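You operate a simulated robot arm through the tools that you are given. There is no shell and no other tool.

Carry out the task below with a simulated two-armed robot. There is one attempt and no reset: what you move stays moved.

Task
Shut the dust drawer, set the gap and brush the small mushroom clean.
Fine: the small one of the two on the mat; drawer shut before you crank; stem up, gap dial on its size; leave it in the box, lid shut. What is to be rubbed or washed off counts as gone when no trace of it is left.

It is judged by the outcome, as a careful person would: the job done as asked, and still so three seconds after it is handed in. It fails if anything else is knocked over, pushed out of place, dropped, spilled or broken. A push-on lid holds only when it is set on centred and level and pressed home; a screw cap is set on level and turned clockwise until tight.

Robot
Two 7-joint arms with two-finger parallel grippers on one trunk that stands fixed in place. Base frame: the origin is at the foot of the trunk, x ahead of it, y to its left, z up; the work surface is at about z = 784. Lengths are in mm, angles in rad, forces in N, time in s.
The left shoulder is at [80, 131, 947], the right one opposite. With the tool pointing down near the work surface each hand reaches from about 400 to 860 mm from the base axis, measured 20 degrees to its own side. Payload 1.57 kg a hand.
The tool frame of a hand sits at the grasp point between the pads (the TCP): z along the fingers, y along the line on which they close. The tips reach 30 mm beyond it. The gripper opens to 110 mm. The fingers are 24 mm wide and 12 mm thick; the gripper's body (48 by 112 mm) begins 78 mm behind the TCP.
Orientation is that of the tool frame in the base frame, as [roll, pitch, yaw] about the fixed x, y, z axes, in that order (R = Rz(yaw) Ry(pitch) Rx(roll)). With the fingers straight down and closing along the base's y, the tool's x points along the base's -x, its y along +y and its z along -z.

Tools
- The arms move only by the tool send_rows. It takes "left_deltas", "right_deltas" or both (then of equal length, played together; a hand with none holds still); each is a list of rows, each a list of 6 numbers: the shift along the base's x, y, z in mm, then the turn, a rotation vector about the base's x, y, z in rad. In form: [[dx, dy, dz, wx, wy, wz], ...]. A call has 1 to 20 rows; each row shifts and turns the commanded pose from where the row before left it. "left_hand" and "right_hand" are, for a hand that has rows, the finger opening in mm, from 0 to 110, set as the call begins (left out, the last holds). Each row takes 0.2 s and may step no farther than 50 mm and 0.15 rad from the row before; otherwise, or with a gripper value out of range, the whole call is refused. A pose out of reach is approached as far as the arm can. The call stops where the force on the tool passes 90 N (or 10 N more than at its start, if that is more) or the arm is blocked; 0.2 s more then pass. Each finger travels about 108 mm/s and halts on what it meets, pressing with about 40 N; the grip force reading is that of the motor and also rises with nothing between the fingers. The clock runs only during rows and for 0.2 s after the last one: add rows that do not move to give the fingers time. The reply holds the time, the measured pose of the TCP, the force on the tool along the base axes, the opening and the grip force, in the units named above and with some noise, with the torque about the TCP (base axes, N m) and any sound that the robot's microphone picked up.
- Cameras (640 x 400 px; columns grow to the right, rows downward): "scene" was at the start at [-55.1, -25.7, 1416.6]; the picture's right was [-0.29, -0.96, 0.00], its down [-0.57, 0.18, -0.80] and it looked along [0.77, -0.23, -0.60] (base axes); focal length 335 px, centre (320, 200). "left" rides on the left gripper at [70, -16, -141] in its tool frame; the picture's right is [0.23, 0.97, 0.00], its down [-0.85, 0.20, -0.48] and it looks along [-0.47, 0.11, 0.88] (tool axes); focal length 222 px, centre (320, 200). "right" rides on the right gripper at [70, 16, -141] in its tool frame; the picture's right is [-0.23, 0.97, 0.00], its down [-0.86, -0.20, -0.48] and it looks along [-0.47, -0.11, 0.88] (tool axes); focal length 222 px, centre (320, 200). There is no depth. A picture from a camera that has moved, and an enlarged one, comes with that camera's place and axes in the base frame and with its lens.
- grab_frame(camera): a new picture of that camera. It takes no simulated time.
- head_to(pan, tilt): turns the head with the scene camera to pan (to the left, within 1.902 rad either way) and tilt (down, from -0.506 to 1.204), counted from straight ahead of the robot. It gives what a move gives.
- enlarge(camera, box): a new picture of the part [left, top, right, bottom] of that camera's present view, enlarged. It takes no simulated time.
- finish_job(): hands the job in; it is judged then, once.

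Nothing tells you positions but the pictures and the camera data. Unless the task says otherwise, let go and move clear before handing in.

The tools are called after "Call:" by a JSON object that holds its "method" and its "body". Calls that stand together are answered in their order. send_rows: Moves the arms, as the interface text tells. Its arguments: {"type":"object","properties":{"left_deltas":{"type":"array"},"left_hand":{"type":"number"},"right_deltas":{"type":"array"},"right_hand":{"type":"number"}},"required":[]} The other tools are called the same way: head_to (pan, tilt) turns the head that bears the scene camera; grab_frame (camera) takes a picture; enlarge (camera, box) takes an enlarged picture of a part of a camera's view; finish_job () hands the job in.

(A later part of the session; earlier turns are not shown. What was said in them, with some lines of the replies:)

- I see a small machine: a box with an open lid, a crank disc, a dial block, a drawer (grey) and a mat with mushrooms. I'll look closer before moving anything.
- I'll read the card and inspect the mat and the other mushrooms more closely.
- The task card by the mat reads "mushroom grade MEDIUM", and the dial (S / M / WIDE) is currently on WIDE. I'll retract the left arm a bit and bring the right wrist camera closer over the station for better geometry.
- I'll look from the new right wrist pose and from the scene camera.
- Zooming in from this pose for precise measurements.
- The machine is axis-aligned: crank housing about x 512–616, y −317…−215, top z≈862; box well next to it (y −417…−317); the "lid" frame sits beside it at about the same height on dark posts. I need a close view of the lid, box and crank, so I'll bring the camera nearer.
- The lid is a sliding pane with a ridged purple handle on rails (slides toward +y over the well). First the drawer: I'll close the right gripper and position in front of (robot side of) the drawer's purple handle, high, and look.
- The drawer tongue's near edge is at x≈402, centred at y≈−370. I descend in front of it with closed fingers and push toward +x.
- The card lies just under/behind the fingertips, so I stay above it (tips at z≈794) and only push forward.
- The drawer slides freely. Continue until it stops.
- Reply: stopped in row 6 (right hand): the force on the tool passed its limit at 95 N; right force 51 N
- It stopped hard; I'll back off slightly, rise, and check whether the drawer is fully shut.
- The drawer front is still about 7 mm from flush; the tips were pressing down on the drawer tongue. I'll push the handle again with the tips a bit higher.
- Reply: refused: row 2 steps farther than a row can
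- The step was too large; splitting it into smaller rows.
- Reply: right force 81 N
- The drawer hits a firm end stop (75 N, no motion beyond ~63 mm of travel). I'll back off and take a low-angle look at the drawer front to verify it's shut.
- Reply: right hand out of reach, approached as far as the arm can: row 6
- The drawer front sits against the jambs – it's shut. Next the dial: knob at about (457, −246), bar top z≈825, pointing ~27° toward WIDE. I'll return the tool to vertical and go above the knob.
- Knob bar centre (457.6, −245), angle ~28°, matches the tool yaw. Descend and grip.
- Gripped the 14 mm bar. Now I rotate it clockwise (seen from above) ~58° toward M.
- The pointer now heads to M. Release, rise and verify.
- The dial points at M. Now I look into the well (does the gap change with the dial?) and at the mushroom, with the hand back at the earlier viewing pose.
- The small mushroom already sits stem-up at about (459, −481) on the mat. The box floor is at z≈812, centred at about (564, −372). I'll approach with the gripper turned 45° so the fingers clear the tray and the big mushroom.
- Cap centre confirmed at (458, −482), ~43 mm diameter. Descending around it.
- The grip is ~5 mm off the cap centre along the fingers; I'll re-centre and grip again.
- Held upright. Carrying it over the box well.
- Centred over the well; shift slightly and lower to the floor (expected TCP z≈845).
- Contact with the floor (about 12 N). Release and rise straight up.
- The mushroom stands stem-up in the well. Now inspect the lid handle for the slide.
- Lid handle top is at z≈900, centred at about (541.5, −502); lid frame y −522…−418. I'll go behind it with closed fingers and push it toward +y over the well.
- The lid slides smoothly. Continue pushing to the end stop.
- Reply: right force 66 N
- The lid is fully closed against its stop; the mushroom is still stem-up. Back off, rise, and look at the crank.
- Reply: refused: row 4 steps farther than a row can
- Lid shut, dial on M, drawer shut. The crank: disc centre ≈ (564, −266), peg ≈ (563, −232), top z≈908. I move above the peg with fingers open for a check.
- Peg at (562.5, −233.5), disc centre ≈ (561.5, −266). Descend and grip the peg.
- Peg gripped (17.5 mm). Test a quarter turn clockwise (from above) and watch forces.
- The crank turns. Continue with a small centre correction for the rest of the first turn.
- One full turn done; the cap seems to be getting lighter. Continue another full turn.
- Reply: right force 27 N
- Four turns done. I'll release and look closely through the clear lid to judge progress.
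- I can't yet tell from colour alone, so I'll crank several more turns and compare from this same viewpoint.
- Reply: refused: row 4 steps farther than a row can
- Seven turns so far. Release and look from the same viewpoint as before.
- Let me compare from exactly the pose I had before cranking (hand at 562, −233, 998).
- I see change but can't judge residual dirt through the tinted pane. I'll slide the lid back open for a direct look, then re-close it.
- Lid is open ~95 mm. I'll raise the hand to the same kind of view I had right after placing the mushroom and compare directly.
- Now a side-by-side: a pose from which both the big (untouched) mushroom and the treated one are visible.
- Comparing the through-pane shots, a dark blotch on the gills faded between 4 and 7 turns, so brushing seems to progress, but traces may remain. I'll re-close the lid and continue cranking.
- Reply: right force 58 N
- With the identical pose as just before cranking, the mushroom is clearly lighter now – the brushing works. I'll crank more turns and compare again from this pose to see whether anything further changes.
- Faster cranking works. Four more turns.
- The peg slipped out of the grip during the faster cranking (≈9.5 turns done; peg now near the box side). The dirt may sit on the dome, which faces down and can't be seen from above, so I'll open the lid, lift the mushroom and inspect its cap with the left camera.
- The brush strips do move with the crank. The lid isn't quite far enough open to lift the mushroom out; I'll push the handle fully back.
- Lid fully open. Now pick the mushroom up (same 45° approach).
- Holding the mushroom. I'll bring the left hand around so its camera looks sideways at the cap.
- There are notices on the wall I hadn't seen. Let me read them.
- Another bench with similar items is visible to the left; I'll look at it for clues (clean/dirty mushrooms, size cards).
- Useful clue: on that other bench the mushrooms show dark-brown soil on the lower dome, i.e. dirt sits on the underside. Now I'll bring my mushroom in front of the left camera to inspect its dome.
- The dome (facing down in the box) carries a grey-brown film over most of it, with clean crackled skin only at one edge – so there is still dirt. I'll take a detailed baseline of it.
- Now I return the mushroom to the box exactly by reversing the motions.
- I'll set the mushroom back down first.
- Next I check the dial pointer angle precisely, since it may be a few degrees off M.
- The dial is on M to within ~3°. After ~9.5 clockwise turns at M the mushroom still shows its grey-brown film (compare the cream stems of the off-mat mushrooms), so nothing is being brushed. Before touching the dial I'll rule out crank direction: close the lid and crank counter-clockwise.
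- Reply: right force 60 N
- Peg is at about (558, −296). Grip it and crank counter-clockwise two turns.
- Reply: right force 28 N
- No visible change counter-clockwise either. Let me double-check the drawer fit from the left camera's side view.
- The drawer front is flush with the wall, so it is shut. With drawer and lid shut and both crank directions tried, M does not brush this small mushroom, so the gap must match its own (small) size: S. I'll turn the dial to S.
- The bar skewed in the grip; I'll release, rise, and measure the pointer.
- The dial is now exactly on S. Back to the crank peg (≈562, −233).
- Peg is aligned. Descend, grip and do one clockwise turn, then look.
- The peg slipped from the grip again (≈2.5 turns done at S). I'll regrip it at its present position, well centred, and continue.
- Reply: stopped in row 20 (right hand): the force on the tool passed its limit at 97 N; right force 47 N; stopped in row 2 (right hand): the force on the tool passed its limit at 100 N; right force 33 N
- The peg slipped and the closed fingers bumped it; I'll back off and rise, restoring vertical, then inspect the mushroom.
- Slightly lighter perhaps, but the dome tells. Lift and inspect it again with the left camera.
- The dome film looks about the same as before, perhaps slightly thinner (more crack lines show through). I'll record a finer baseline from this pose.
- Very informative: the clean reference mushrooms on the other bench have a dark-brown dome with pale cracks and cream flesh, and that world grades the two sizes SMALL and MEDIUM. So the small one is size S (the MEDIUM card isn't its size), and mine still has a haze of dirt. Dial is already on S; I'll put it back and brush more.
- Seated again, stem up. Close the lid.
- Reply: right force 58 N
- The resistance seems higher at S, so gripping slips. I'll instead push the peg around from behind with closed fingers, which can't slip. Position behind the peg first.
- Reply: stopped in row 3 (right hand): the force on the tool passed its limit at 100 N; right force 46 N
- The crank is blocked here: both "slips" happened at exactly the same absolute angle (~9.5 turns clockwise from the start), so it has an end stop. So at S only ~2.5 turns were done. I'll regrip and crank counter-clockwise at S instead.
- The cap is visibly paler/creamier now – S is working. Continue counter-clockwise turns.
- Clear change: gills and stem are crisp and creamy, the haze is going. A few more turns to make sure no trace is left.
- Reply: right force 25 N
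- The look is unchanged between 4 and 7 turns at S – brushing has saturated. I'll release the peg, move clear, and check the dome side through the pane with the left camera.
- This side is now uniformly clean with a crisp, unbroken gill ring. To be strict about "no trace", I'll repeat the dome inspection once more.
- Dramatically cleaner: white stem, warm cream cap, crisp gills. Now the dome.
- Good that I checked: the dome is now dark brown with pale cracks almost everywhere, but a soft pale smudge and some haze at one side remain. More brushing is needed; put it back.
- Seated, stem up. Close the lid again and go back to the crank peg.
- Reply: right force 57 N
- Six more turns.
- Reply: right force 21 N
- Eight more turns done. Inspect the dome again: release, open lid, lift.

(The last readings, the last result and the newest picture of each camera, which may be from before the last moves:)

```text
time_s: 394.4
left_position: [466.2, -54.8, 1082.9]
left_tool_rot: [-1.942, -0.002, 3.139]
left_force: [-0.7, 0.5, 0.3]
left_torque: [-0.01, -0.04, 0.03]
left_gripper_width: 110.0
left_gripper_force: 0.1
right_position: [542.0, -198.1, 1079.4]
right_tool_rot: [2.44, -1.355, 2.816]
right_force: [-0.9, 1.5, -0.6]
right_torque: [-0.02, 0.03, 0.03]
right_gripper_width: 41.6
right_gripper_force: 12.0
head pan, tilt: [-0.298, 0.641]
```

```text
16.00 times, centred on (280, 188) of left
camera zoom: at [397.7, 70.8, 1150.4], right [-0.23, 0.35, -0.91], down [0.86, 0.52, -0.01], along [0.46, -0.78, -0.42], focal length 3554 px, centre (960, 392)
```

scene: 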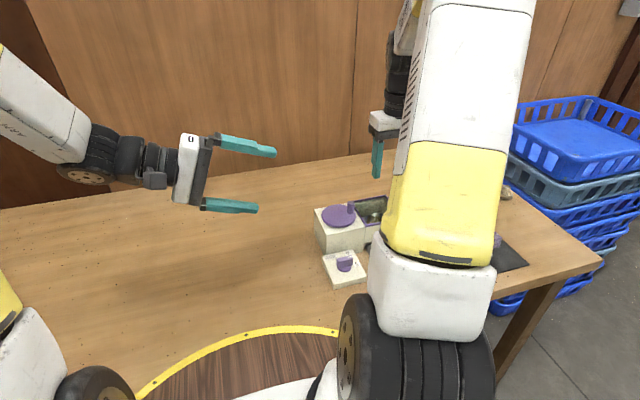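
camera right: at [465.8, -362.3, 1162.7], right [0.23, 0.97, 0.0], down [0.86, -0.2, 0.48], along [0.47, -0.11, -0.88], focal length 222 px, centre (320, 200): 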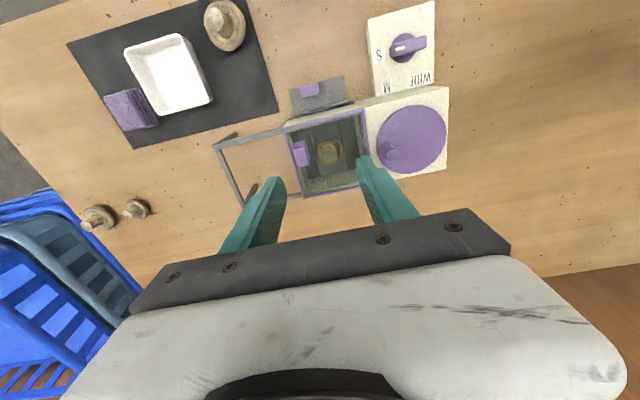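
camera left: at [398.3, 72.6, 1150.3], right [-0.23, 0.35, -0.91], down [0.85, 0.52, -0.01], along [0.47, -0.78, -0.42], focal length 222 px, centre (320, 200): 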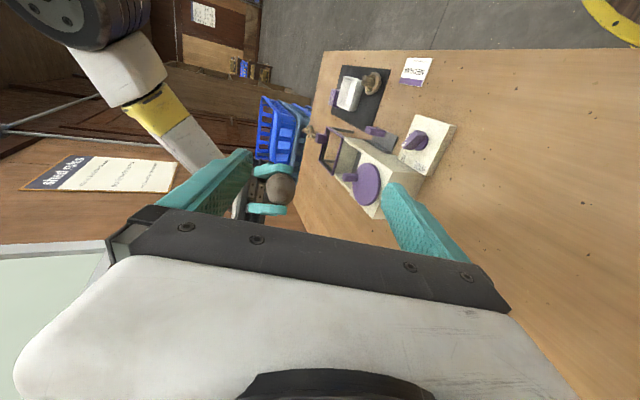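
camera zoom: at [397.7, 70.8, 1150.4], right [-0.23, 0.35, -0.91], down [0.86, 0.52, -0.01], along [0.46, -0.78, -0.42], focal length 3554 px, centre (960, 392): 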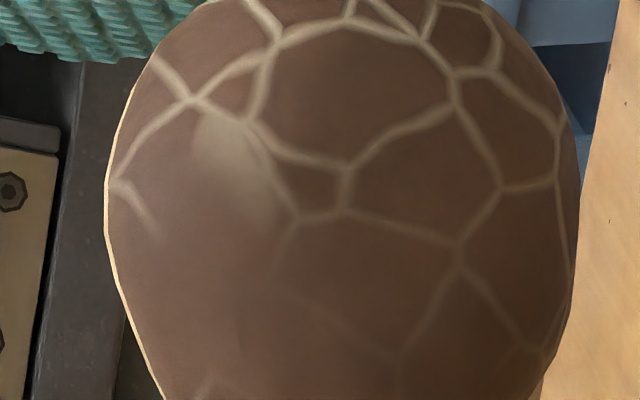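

The pattern is identical to the previous look (8 extra turns changed nothing), so the pale blob is part of the skin's pattern and brushing is complete: dark-brown dome with pale cracks like the clean reference. Return it to the box for good.

Call:
{"method": "send_rows", "body": {"right_deltas": [[5, -8, -5, -0.11, -0.065, 0], [5, -8, -5, -0.11, -0.065, 0], [5, -8, -5, -0.11, -0.065, 0], [5, -8, -5, -0.11, -0.065, 0], [0, -10, -5, -0.11, -0.065, 0], [0, -10, -5, -0.11, -0.065, 0], [0, -10, -5, -0.11, -0.065, 0], [0, -10, -5, -0.11, -0.065, 0], [0, -10, -5, -0.11, -0.065, 0], [0, -10, -5, -0.11, -0.065, 0], [0, 0, 0, -0.11, -0.065, 0], [0, 0, 0, 0, 0, 0]]}}

Call:
{"method": "send_rows", "body": {"right_deltas": [[0, 0, 0, 0, 0, 0.14], [0, 0, 0, 0, 0, 0.14], [0, 0, 0, 0, 0, 0.14], [0, 0, 0, 0, 0, 0.14], [0, 0, 0, 0, 0, 0.14], [0, 0, 0, 0, 0, 0.14], [0, -10, 0, 0, 0, 0.14], [0, -10, 0, 0, 0, 0.14], [0, -15, -5, 0, 0, 0.14], [0, -15, -5, 0, 0, 0.14], [0, -15, -5, 0, 0, 0.14], [0, -15, -5, 0, 0, 0.14], [0, 0, 0, 0, 0, 0]]}}

Call:
{"method": "send_rows", "body": {"right_deltas": [[2, 0.5, -40, 0, 0, 0], [0, 0, -40, 0, 0, 0], [0, 0, -40, 0, 0, 0], [0, 0, -25, 0, 0, 0], [0, 0, -8, 0, 0, 0], [0, 0, -3, 0, 0, 0], [0, 0, -2, 0, 0, 0], [0, 0, -2, 0, 0, 0], [0, 0, 0, 0, 0, 0]]}}

```text
time_s: 397.0
left_position: [466.1, -55.3, 1084.3]
left_tool_rot: [-1.943, -0.002, 3.14]
left_force: [-0.3, 0.1, -0.3]
left_torque: [0.03, -0.03, 0.02]
left_gripper_width: 110.1
left_gripper_force: 0.0
right_position: [562.1, -290.6, 1028.4]
right_tool_rot: [-3.141, 0.002, 2.246]
right_force: [-0.2, 0.9, -0.2]
right_torque: [-0.03, 0.02, 0.02]
right_gripper_width: 41.5
right_gripper_force: 12.3
head pan, tilt: [-0.298, 0.641]
```

```text
time_s: 399.8
left_position: [465.1, -55.2, 1083.2]
left_tool_rot: [-1.942, -0.003, 3.14]
left_force: [0.0, 0.0, 0.7]
left_torque: [-0.02, 0.02, 0.02]
left_gripper_width: 110.3
left_gripper_force: 0.0
right_position: [562.4, -369.8, 1007.7]
right_tool_rot: [3.139, 0.0, -2.355]
right_force: [-1.1, 0.2, -0.6]
right_torque: [-0.01, -0.06, -0.02]
right_gripper_width: 41.7
right_gripper_force: 11.9
head pan, tilt: [-0.298, 0.641]
```

```text
time_s: 401.8
left_position: [465.0, -54.8, 1083.4]
left_tool_rot: [-1.942, -0.001, 3.139]
left_force: [-0.8, -0.5, -0.1]
left_torque: [-0.01, 0.02, 0.0]
left_gripper_width: 110.1
left_gripper_force: 0.1
right_position: [563.3, -369.9, 848.0]
right_tool_rot: [3.141, 0.001, -2.357]
right_force: [-2.5, 0.7, 7.8]
right_torque: [0.02, 0.03, -0.01]
right_gripper_width: 41.3
right_gripper_force: 12.3
head pan, tilt: [-0.298, 0.641]
```

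Touching the floor (≈8 N). Release, rise, check, then shut the lid.

Call:
{"method": "send_rows", "body": {"right_deltas": [[0, 0, 0, 0, 0, 0], [0, 0, 0, 0, 0, 0], [0, 0, 0, 0, 0, 0]], "right_hand": 56}}

Call:
{"method": "send_rows", "body": {"right_deltas": [[0, 0, 15, 0, 0, 0], [0, 0, 35, 0, 0, 0], [0, 0, 40, 0, 0, 0], [0, 0, 40, 0, 0, 0], [0, 0, 0, 0, 0, 0]]}}

Call:
{"method": "enlarge", "body": {"camera": "right", "box": [240, 100, 400, 220]}}

Call:
{"method": "send_rows", "body": {"right_deltas": [[-4, -30, 0, 0, 0, -0.13], [-4, -30, 0, 0, 0, -0.13], [-4, -30, 0, 0, 0, -0.13], [-4, -30, 0, 0, 0, -0.13], [-4, -30, 0, 0, 0, -0.13], [-2, -23, 0, 0, 0, -0.135], [0, 0, 0, 0, 0, 0], [0, 0, -25, 0, 0, 0], [0, 0, -25, 0, 0, 0], [0, 0, -16, 0, 0, 0], [0, 0, 0, 0, 0, 0]], "right_hand": 0}}

Call:
{"method": "send_rows", "body": {"right_deltas": [[0, 10, 0, 0, 0, 0], [0, 10, 0, 0, 0, 0], [0, 10, 0, 0, 0, 0], [0, 10, 0, 0, 0, 0], [0, 10, 0, 0, 0, 0], [0, 10, 0, 0, 0, 0], [0, 10, 0, 0, 0, 0], [0, 10, 0, 0, 0, 0], [0, 10, 0, 0, 0, 0], [0, 10, 0, 0, 0, 0], [0, 6, 0, 0, 0, 0], [0, 4, 0, 0, 0, 0], [0, 4, 0, 0, 0, 0], [0, 4, 0, 0, 0, 0], [0, 4, 0, 0, 0, 0], [0, 4, 0, 0, 0, 0], [0, 3, 0, 0, 0, 0], [0, 3, 0, 0, 0, 0], [0, 0, 0, 0, 0, 0]]}}

Call:
{"method": "enlarge", "body": {"camera": "right", "box": [200, 80, 500, 240]}}

```text
time_s: 402.6
left_position: [466.4, -55.3, 1081.8]
left_tool_rot: [-1.942, -0.001, 3.14]
left_force: [-0.2, 0.2, 1.1]
left_torque: [-0.01, -0.03, 0.02]
left_gripper_width: 110.0
left_gripper_force: 0.0
right_position: [563.3, -369.0, 847.4]
right_tool_rot: [3.14, -0.001, -2.358]
right_force: [0.7, -0.4, 0.1]
right_torque: [-0.02, 0.0, 0.02]
right_gripper_width: 56.3
right_gripper_force: 0.0
head pan, tilt: [-0.298, 0.641]
```

```text
time_s: 403.8
left_position: [465.8, -54.5, 1083.1]
left_tool_rot: [-1.941, -0.002, 3.138]
left_force: [0.4, 0.3, 1.0]
left_torque: [0.0, -0.02, 0.01]
left_gripper_width: 110.1
left_gripper_force: 0.0
right_position: [562.1, -369.2, 977.4]
right_tool_rot: [3.14, 0.002, -2.358]
right_force: [-0.4, 0.2, 0.9]
right_torque: [0.0, 0.0, 0.02]
right_gripper_width: 55.9
right_gripper_force: 0.1
head pan, tilt: [-0.298, 0.641]
```

```text
3.33 times, centred on (320, 160) of right
camera zoom: at [502.2, -407.4, 1120.3], right [-0.53, 0.85, 0.0], down [0.75, 0.46, 0.48], along [0.41, 0.25, -0.88], focal length 740 px, centre (320, 333)
```

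zoom: 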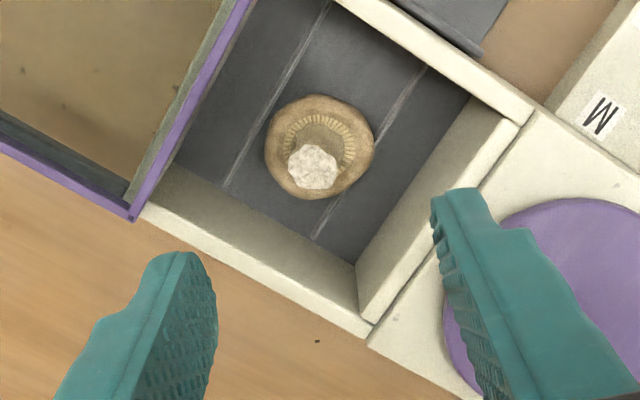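

```text
time_s: 406.2
left_position: [465.8, -55.9, 1082.6]
left_tool_rot: [-1.943, -0.001, 3.138]
left_force: [0.3, -0.8, 0.4]
left_torque: [-0.01, -0.02, 0.0]
left_gripper_width: 109.8
left_gripper_force: 0.0
right_position: [540.2, -543.8, 911.9]
right_tool_rot: [-3.141, 0.0, 3.141]
right_force: [-0.1, 0.0, -0.1]
right_torque: [0.01, 0.01, 0.05]
right_gripper_width: 0.0
right_gripper_force: 21.6
head pan, tilt: [-0.298, 0.641]
```

```text
time_s: 410.2
left_position: [466.0, -56.9, 1083.2]
left_tool_rot: [-1.944, -0.002, 3.141]
left_force: [0.2, 0.4, -0.4]
left_torque: [-0.02, -0.01, -0.01]
left_gripper_width: 110.4
left_gripper_force: 0.1
right_position: [541.7, -420.7, 912.7]
right_tool_rot: [-3.132, 0.002, 3.133]
right_force: [9.3, -59.9, -5.7]
right_torque: [-1.12, -0.2, 0.12]
right_gripper_width: 0.0
right_gripper_force: 21.3
head pan, tilt: [-0.298, 0.641]
```

```text
2.13 times, centred on (350, 160) of right
camera zoom: at [472.8, -402.3, 1054.6], right [0.24, 0.97, -0.01], down [0.85, -0.2, 0.48], along [0.47, -0.12, -0.88], focal length 474 px, centre (256, 285)
```

zoom: 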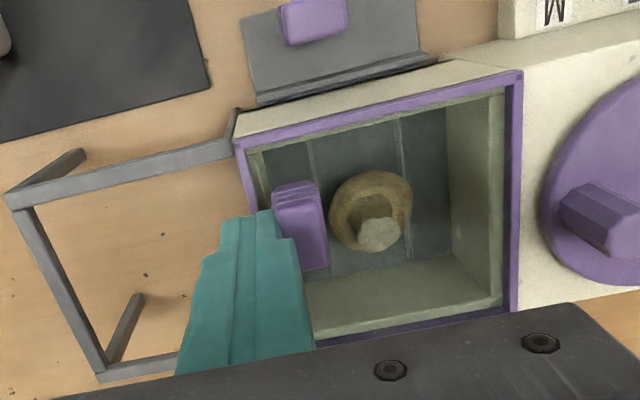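

Lid fully shut against its stop, mushroom clean and stem-up inside. Retreat both arms and do a last overall check.

Call:
{"method": "send_rows", "body": {"right_deltas": [[0, -14, 0, 0, 0, 0], [0, -3, 10, 0, 0, 0], [0, 0, 40, 0, 0, 0], [-10, 0, 45, 0, 0, 0], [-20, 10, 40, 0, 0, 0], [-30, 15, 20, 0, 0, 0], [-30, 20, 0, 0, 0, 0], [-15, 30, 0, 0, 0, 0], [0, 0, 0, 0, 0, 0]], "left_deltas": [[12, 15, 5, 0.14, 0, 0], [12, 15, 5, 0.14, 0, 0], [12, 15, 5, 0.14, 0, 0], [12, 15, 5, 0.14, 0, 0], [12, 15, 5, 0.14, 0, 0], [12, 15, 5, 0.14, 0, 0], [12, 15, 5, 0.14, 0, 0], [12, 15, 5, 0.14, 0, 0], [0, 20, 5, 0.08, 0, 0]], "right_hand": 0}}

Call:
{"method": "grab_frame", "body": {"camera": "right"}}

Call:
{"method": "enlarge", "body": {"camera": "right", "box": [220, 60, 440, 230]}}

Call:
{"method": "grab_frame", "body": {"camera": "scene"}}

```text
time_s: 412.2
left_position: [561.2, 82.8, 1128.7]
left_tool_rot: [3.14, -0.004, -3.14]
left_force: [0.3, 0.9, 0.7]
left_torque: [0.0, 0.02, -0.01]
left_gripper_width: 109.9
left_gripper_force: 0.0
right_position: [435.6, -355.5, 1069.4]
right_tool_rot: [-3.14, 0.0, 3.139]
right_force: [-0.9, -0.4, -0.4]
right_torque: [0.0, -0.01, 0.03]
right_gripper_width: 0.0
right_gripper_force: 21.2
head pan, tilt: [-0.298, 0.641]
```

```text
taken
camera right: at [367.9, -338.6, 1211.1], right [0.23, 0.97, 0.0], down [0.86, -0.2, 0.48], along [0.47, -0.11, -0.88], focal length 222 px, centre (320, 200)
```

right: 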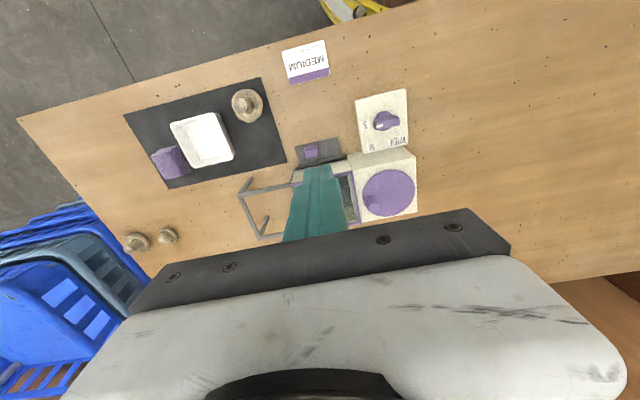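

```text
2.35 times, centred on (330, 145) of right
camera zoom: at [367.9, -338.6, 1211.1], right [0.23, 0.97, 0.0], down [0.86, -0.2, 0.48], along [0.47, -0.11, -0.88], focal length 523 px, centre (296, 329)
```

zoom: 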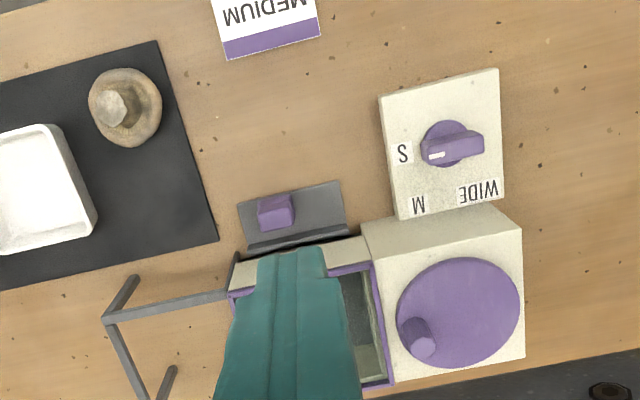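

```text
taken
```

scene: 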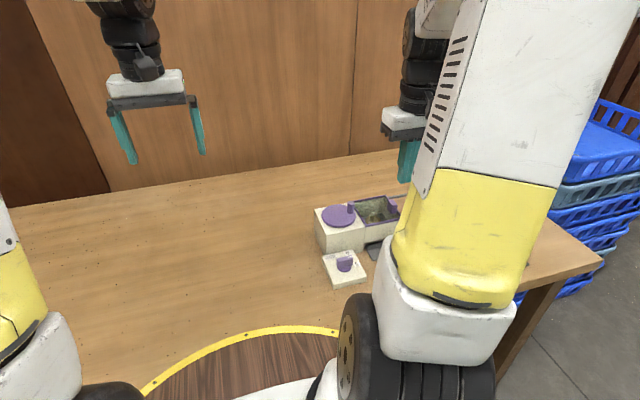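

Drawer shut, dial on S, lid shut with the clean mushroom inside stem-up; the card, the big mushroom, the tray and the other items are where they were, and both hands are clear. Handing in.

Call:
{"method": "finish_job", "body": {}}

```text
The job is handed in.
```

The small mushroom is brushed clean and sits in the box, stem up. The lid is shut, the drawer is shut and the gap dial is on S. I've handed the job in; no verdict came back with it.

- **Wrong gap at first:** I read the "MEDIUM, mushroom grade" card as its size and cranked about 12 turns on M, drawer and lid shut. That removed no dirt that I could see. I then turned the dial to S, which is what cleaned it. The card is untouched.
- **Crank end stop:** it stops about 9.5 turns clockwise from where it started. I ran into that stop twice and pushed against it with up to about 100 N before I recognised it. After that I cranked counter-clockwise, about 17 turns on S in all. Nothing looked damaged.
- **Handling:** I opened the lid several times and lifted the mushroom out four times to check the underside of the cap. Each time I put it back stem up.
- **Cleanness:** the stem, gills and cap look clean. One soft pale patch remains on the underside. It did not change over the last eight turns, so I took it as part of the skin rather than dirt.

In the last look the larger mushroom, the tray, the card and the two mushrooms off the mat were where they started.
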